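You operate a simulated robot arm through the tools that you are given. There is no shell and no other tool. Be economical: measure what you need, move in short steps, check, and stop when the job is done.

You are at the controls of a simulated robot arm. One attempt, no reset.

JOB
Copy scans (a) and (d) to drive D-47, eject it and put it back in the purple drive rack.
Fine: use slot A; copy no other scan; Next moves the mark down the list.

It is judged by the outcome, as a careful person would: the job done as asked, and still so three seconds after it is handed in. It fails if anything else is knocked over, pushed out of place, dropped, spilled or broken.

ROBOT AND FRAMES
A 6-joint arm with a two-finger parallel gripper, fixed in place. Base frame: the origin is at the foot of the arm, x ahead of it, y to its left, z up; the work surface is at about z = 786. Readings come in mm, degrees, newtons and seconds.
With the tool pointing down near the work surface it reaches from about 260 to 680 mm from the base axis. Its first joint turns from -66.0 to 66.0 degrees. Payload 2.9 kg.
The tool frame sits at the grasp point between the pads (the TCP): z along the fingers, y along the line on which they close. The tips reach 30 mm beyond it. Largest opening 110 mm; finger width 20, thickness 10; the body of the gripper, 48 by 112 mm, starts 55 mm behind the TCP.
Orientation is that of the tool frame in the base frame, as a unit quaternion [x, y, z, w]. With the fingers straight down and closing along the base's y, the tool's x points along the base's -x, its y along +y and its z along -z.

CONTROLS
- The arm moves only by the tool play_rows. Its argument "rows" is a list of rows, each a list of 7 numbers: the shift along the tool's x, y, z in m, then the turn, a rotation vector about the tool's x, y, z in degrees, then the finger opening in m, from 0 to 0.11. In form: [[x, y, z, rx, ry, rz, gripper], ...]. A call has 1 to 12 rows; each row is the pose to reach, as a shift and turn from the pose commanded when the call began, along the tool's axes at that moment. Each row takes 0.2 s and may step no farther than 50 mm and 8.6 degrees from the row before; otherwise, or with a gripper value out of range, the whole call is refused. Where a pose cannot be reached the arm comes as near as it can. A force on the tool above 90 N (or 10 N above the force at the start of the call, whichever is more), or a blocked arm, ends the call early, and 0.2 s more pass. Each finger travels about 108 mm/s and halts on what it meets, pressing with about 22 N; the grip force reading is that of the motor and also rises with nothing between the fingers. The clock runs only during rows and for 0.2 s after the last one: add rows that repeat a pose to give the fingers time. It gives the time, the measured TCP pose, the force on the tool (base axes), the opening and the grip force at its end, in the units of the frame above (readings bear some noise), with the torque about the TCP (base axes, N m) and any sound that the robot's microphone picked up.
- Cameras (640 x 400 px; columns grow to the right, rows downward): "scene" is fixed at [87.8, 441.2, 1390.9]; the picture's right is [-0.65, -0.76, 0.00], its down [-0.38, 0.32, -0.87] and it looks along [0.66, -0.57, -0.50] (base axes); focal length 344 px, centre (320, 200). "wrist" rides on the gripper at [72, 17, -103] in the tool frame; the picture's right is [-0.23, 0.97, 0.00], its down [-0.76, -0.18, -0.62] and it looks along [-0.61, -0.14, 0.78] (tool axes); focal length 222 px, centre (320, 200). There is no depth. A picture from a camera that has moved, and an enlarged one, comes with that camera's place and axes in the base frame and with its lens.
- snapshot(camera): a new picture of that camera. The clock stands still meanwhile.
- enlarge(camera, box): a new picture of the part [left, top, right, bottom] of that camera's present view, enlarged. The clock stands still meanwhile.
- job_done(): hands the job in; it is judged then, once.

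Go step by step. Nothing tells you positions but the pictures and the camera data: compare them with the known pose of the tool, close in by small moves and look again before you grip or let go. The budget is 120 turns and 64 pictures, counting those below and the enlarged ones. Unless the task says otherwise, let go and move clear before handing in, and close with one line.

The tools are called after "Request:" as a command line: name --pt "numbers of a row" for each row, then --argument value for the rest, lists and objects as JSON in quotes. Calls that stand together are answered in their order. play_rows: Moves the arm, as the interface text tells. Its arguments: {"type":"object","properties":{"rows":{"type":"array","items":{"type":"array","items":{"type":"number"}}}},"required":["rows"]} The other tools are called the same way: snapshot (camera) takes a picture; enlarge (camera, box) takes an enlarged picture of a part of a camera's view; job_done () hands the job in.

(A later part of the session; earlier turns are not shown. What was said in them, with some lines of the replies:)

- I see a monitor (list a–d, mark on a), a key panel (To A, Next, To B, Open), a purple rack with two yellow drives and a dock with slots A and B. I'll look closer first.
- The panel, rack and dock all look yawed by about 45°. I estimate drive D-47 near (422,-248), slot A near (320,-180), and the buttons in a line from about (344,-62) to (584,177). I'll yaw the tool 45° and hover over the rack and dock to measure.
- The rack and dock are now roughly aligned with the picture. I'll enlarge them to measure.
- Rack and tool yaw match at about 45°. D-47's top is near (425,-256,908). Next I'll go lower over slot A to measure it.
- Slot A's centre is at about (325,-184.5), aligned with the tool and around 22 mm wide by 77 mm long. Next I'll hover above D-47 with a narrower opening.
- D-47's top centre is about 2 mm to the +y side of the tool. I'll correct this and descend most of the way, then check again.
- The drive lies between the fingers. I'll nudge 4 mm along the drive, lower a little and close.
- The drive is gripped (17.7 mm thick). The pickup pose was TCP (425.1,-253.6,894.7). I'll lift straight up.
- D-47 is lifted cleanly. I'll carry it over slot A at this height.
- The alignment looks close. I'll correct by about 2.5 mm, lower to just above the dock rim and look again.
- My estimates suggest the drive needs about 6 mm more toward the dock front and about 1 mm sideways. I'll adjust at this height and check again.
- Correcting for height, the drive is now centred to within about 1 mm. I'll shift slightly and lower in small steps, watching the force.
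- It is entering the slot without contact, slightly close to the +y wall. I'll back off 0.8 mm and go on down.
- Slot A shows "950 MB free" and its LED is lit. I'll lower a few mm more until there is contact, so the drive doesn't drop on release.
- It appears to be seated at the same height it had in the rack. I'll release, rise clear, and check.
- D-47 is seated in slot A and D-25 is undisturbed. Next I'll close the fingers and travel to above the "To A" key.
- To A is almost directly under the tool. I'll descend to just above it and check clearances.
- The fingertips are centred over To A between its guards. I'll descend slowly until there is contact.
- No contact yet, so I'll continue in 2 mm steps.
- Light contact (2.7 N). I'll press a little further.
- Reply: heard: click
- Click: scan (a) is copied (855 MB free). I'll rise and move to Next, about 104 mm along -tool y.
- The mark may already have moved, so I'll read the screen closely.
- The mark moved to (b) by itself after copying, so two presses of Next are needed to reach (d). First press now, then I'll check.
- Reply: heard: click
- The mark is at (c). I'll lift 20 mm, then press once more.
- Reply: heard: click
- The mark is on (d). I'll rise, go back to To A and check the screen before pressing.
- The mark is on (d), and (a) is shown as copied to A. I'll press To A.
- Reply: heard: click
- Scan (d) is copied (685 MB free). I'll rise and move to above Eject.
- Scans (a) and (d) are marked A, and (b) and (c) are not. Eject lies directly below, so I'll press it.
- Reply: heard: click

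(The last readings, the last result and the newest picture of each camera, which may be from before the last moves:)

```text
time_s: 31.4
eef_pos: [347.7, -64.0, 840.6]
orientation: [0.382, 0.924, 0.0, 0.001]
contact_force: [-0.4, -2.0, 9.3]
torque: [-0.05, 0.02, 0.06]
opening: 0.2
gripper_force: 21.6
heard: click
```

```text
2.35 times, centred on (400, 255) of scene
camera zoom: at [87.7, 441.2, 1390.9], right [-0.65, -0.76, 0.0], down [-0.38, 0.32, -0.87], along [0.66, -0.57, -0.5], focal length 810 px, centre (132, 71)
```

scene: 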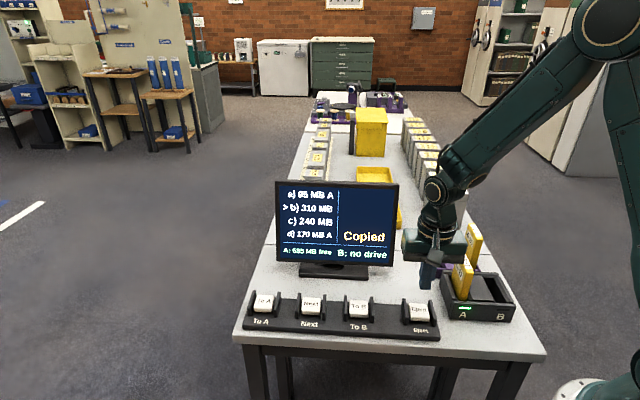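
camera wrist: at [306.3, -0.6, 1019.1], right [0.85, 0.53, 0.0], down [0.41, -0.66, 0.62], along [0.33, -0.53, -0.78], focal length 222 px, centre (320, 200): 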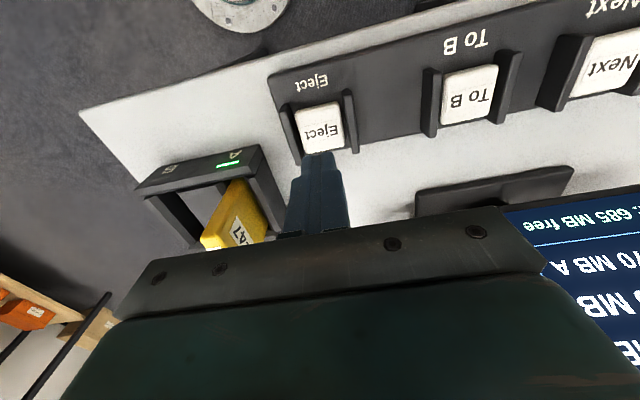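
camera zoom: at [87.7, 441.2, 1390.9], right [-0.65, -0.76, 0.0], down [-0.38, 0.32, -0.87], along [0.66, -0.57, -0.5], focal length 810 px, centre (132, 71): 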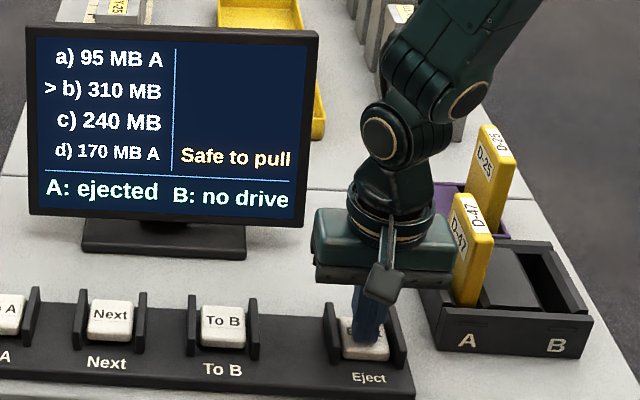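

"Safe to pull". I'll rise, open the fingers and return to above D-47 in slot A.

Request:
play_rows --pt "0 0 -0.045 0 0 0 0.0" --pt "0 0 -0.09 0 0 0 0.0" --pt "0 0 -0.135 0 0 0 0.02" --pt "0 0 -0.155 0 0 0 0.04" --pt "-0.025 -0.035 -0.155 0 0 0 0.05" --pt "-0.045 -0.07 -0.155 0 0 0 0.05" --pt "-0.067 -0.1 -0.155 0 0 0 0.05" --pt "-0.067 -0.1 -0.155 0 0 0 0.05"

Request:
snapshot --camera "wrist"

```text
time_s: 33.2
eef_pos: [326.3, -181.4, 996.0]
orientation: [0.382, 0.924, 0.0, 0.0]
contact_force: [-0.6, 0.4, -0.8]
torque: [0.0, 0.01, 0.0]
opening: 50.2
gripper_force: 0.1
```

```text
20 pictures are left
camera wrist: at [285.3, -118.9, 1099.3], right [0.85, 0.53, 0.0], down [0.41, -0.66, 0.62], along [0.33, -0.53, -0.78], focal length 222 px, centre (320, 200)
```

wrist: 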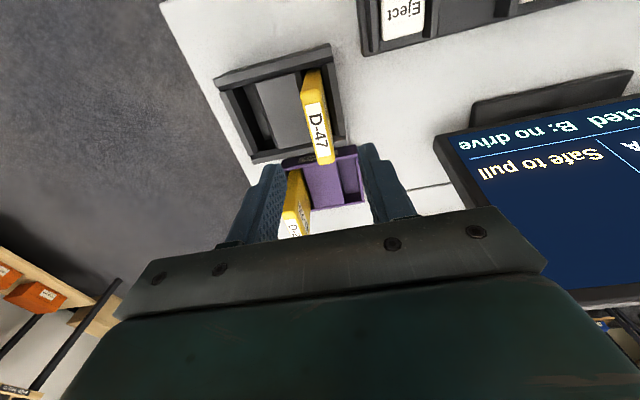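

Compared with the picture after release, I'm about 2.5 mm off in +y and 1.5 mm in -x. I'll correct, descend and grip.

Request:
play_rows --pt "0.0015 -0.0025 0.04 0 0 0 0.05" --pt "0.0015 -0.0025 0.08 0 0 0 0.05" --pt "0.0015 -0.0025 0.1 0 0 0 0.05" --pt "0.0015 -0.0025 0.1 0 0 0 0.05"

Request:
snapshot --camera "wrist"

```text
time_s: 34.2
eef_pos: [321.7, -181.1, 895.6]
orientation: [0.383, 0.924, 0.0, 0.0]
contact_force: [0.4, -0.3, -0.3]
torque: [-0.01, 0.0, 0.03]
opening: 50.0
gripper_force: 0.1
```

```text
19 pictures are left
camera wrist: at [281.5, -118.6, 998.3], right [0.85, 0.53, 0.0], down [0.41, -0.66, 0.62], along [0.33, -0.53, -0.78], focal length 222 px, centre (320, 200)
```

wrist: 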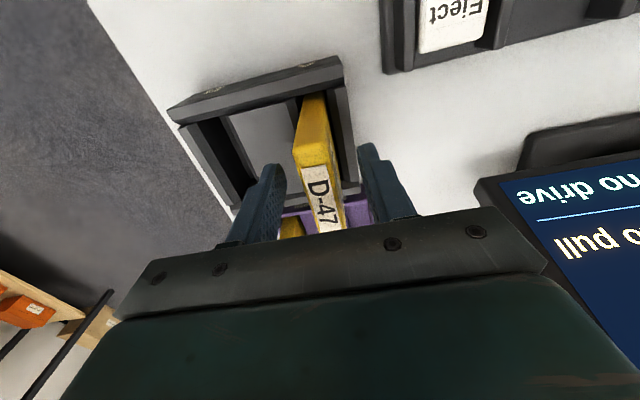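

It matches the first grip. I'll close and lift straight out.

Request:
play_rows --pt "0 0 0 0 0 0 0.03" --pt "0 0 0 0 0 0 0.01" --pt "0 0 0 0 0 0 0.0" --pt "0 0 0 0 0 0 0.0" --pt "0 0 -0.015 0 0 0 0.0" --pt "0 0 -0.03 0 0 0 0.0" --pt "0 0 -0.06 0 0 0 0.0" --pt "0 0 -0.1 0 0 0 0.0" --pt "0 0 -0.1 0 0 0 0.0"

Request:
snapshot --camera "wrist"

```text
time_s: 36.2
eef_pos: [322.4, -182.4, 995.9]
orientation: [0.383, 0.924, 0.0, 0.0]
contact_force: [0.0, 0.4, -2.1]
torque: [0.0, 0.0, -0.01]
opening: 17.5
gripper_force: 22.9
```

```text
18 pictures are left
camera wrist: at [282.6, -120.6, 1099.5], right [0.85, 0.53, 0.0], down [0.41, -0.66, 0.62], along [0.33, -0.53, -0.78], focal length 222 px, centre (320, 200)
```

wrist: 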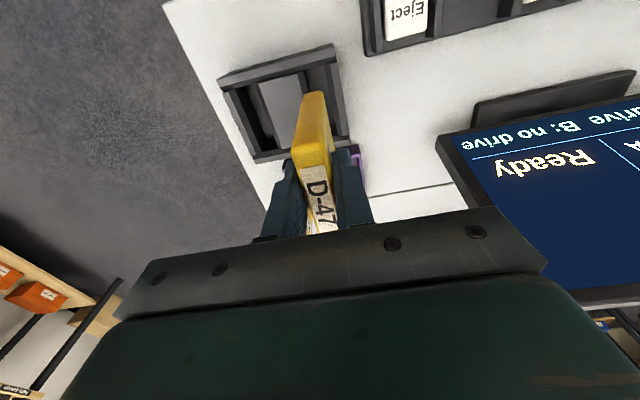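

The drive is out. I'll carry it back over its rack slot by reversing the commanded moves.

Request:
play_rows --pt "0 0.012 -0.015 0 0 0 0.0" --pt "-0.02 0.023 -0.015 0 0 0 0.0" --pt "-0.055 0.023 -0.015 0 0 0 0.0" --pt "-0.09 0.023 -0.015 0 0 0 0.0" --pt "-0.124 0.023 -0.015 0 0 0 0.0" --pt "-0.124 0.023 0.008 0 0 0 0.0" --pt "-0.124 0.023 0.03 0 0 0 0.0" --pt "-0.124 0.023 0.03 0 0 0 0.0"

Request:
enlarge --camera "wrist" --box '[220, 40, 380, 200]'

Request:
enlarge --camera "scene" --box '[420, 200, 500, 280]'

```text
time_s: 38.0
eef_pos: [427.8, -254.1, 964.6]
orientation: [0.383, 0.924, 0.0, 0.0]
contact_force: [-0.5, -0.3, -1.7]
torque: [0.02, 0.0, 0.01]
opening: 17.8
gripper_force: 21.9
```

```text
2.50 times, centred on (300, 120) of wrist
camera zoom: at [387.6, -192.0, 1069.1], right [0.85, 0.53, 0.0], down [0.41, -0.66, 0.62], along [0.33, -0.53, -0.78], focal length 555 px, centre (370, 400)
```

zoom: 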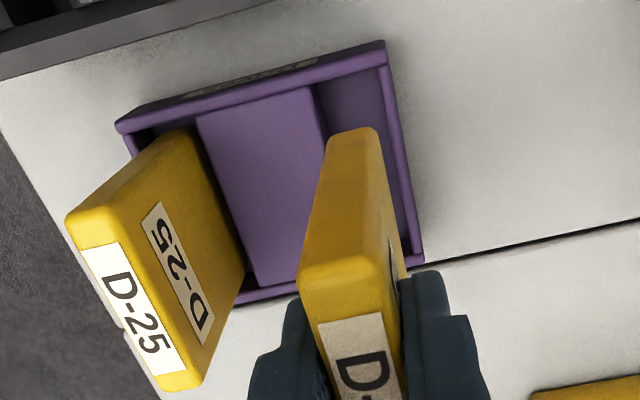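

```text
5.00 times, centred on (460, 240) of scene
camera zoom: at [87.9, 441.2, 1390.9], right [-0.65, -0.76, 0.0], down [-0.38, 0.32, -0.87], along [0.66, -0.57, -0.5], focal length 1720 px, centre (-380, 0)
```

zoom: 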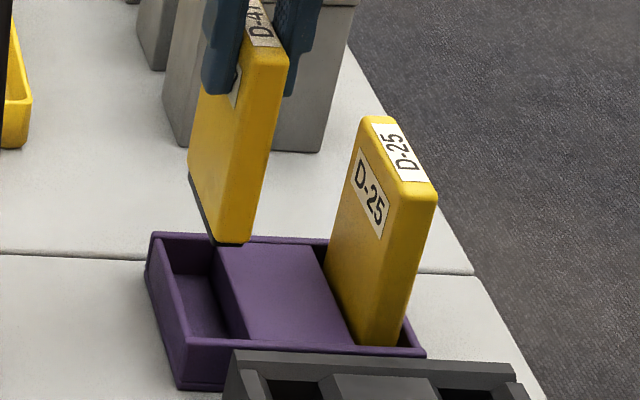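

It is well lined up. I'll lower to near the rack rim and check once more.

Request:
play_rows --pt "0 0 0.015 0 0 0 0.0" --pt "0 0 0.03 0 0 0 0.0" --pt "0 0 0.042 0 0 0 0.0" --pt "0 0 0.042 0 0 0 0.0"

Request:
enlarge --camera "scene" --box '[420, 210, 500, 290]'

Request:
enlarge --camera "wrist" --box '[220, 40, 380, 200]'

```text
time_s: 39.0
eef_pos: [427.3, -254.8, 923.0]
orientation: [0.383, 0.924, 0.0, 0.0]
contact_force: [-0.2, 0.2, -2.4]
torque: [0.0, -0.01, 0.0]
opening: 17.9
gripper_force: 22.3
```

```text
5.00 times, centred on (460, 250) of scene
camera zoom: at [87.9, 441.2, 1390.9], right [-0.65, -0.76, 0.0], down [-0.38, 0.32, -0.87], along [0.66, -0.57, -0.5], focal length 1720 px, centre (-380, -50)
```

zoom: 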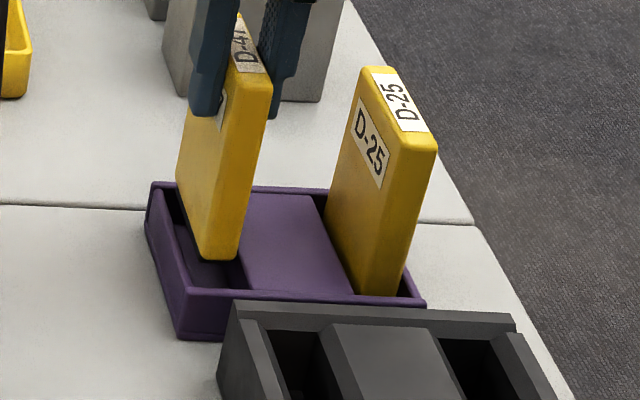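

```text
2.50 times, centred on (300, 120) of wrist
camera zoom: at [387.1, -192.2, 1026.4], right [0.85, 0.53, 0.0], down [0.41, -0.66, 0.62], along [0.33, -0.53, -0.78], focal length 555 px, centre (370, 400)
```

zoom: 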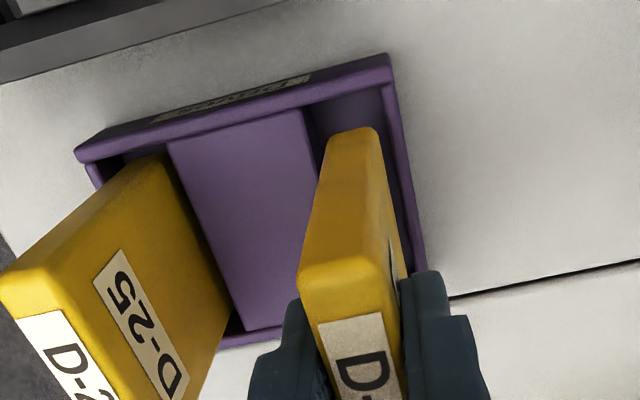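

It is centred in the rack slot. I'll lower on.

Request:
play_rows --pt "0 0 0.005 0 0 0 0.0" --pt "0 0 0.01 0 0 0 0.0" --pt "0 0 0.015 0 0 0 0.0" --pt "0 0 0.02 0 0 0 0.0"

Request:
enlarge --camera "scene" --box '[420, 210, 500, 290]'

```text
time_s: 40.0
eef_pos: [427.3, -253.9, 903.4]
orientation: [0.383, 0.924, 0.0, 0.0]
contact_force: [-1.4, 0.0, -2.2]
torque: [-0.01, 0.02, -0.02]
opening: 17.8
gripper_force: 21.7
```

```text
5.00 times, centred on (460, 250) of scene
camera zoom: at [87.9, 441.2, 1390.9], right [-0.65, -0.76, 0.0], down [-0.38, 0.32, -0.87], along [0.66, -0.57, -0.5], focal length 1720 px, centre (-380, -50)
```

zoom: 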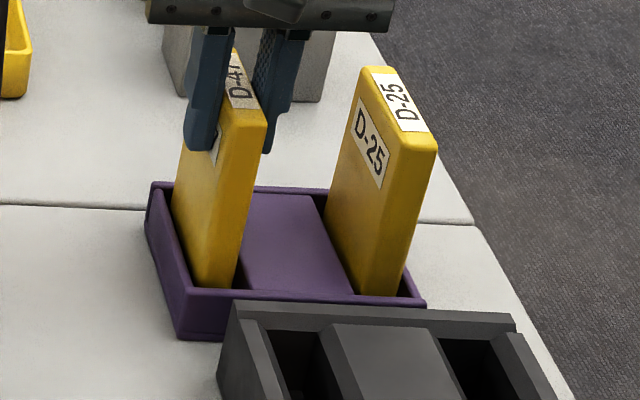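

It's inside the slot. Now the last millimetres, down to the pickup height of about 894.5.

Request:
play_rows --pt "0 0 0.003 0 0 0 0.0" --pt "0 0 0.006 0 0 0 0.0" --pt "0 0 0.008 0 0 0 0.0"

```text
time_s: 40.8
eef_pos: [425.8, -254.4, 894.6]
orientation: [0.382, 0.924, 0.001, -0.001]
contact_force: [-0.7, -0.5, -2.3]
torque: [0.02, 0.04, 0.01]
opening: 17.9
gripper_force: 21.9
```

Request:
play_rows --pt "0 0 0.001 0 0 0 0.0" --pt "0 0 0.002 0 0 0 0.0"

```text
time_s: 41.4
eef_pos: [425.7, -253.8, 895.2]
orientation: [0.383, 0.924, 0.0, 0.0]
contact_force: [-5.5, 3.6, 17.0]
torque: [0.0, 0.17, -0.02]
opening: 18.0
gripper_force: 21.4
```

The drive is seated (17 N upward). I'll ease up 1.5 mm, release and rise clear.

Request:
play_rows --pt "0 0 -0.0015 0 0 0 0.0" --pt "0 0 -0.0015 0 0 0 0.02" --pt "0 0 -0.0015 0 0 0 0.035" --pt "0 0 -0.0015 0 0 0 0.05" --pt "0 0 -0.0015 0 0 0 0.05" --pt "0 0 -0.04 0 0 0 0.05" --pt "0 0 -0.08 0 0 0 0.05" --pt "0 0 -0.12 0 0 0 0.05" --pt "0 0 -0.12 0 0 0 0.05"

Request:
snapshot --camera "wrist"

Request:
enlarge --camera "scene" --box '[270, 170, 530, 340]'

```text
time_s: 43.4
eef_pos: [426.1, -254.1, 1011.9]
orientation: [0.383, 0.924, 0.0, 0.0]
contact_force: [0.4, 0.9, 0.2]
torque: [0.03, 0.0, 0.01]
opening: 50.0
gripper_force: 0.1
```

```text
12 pictures are left
camera wrist: at [386.2, -191.0, 1115.8], right [0.85, 0.53, 0.0], down [0.41, -0.66, 0.62], along [0.33, -0.53, -0.78], focal length 222 px, centre (320, 200)
```

wrist: 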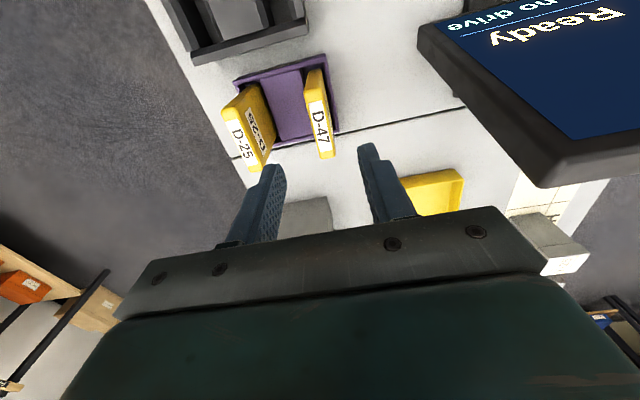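

```text
2.35 times, centred on (400, 255) of scene
camera zoom: at [87.8, 441.2, 1390.9], right [-0.65, -0.76, 0.0], down [-0.38, 0.32, -0.87], along [0.66, -0.57, -0.5], focal length 810 px, centre (132, 71)
```

zoom: 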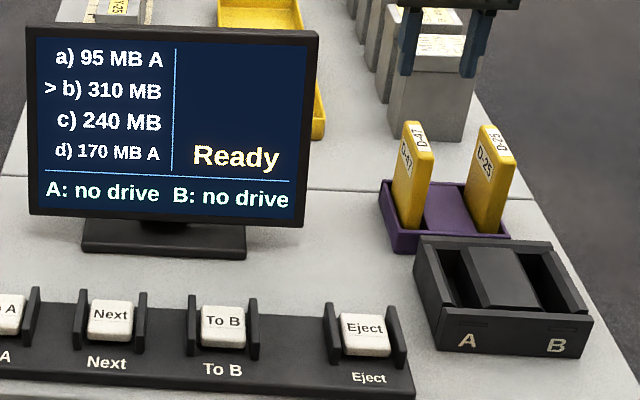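

D-47 stands in its rack slot as before, the gripper is clear, and (a) and (d) are marked as copied. I'm handing in.

Request:
job_done

```text
The job is handed in.
```

I copied scans (a) and (d), and no others, to D-47 in slot A, ejected it ("Safe to pull") and put it back in the purple rack; nothing else looked disturbed.
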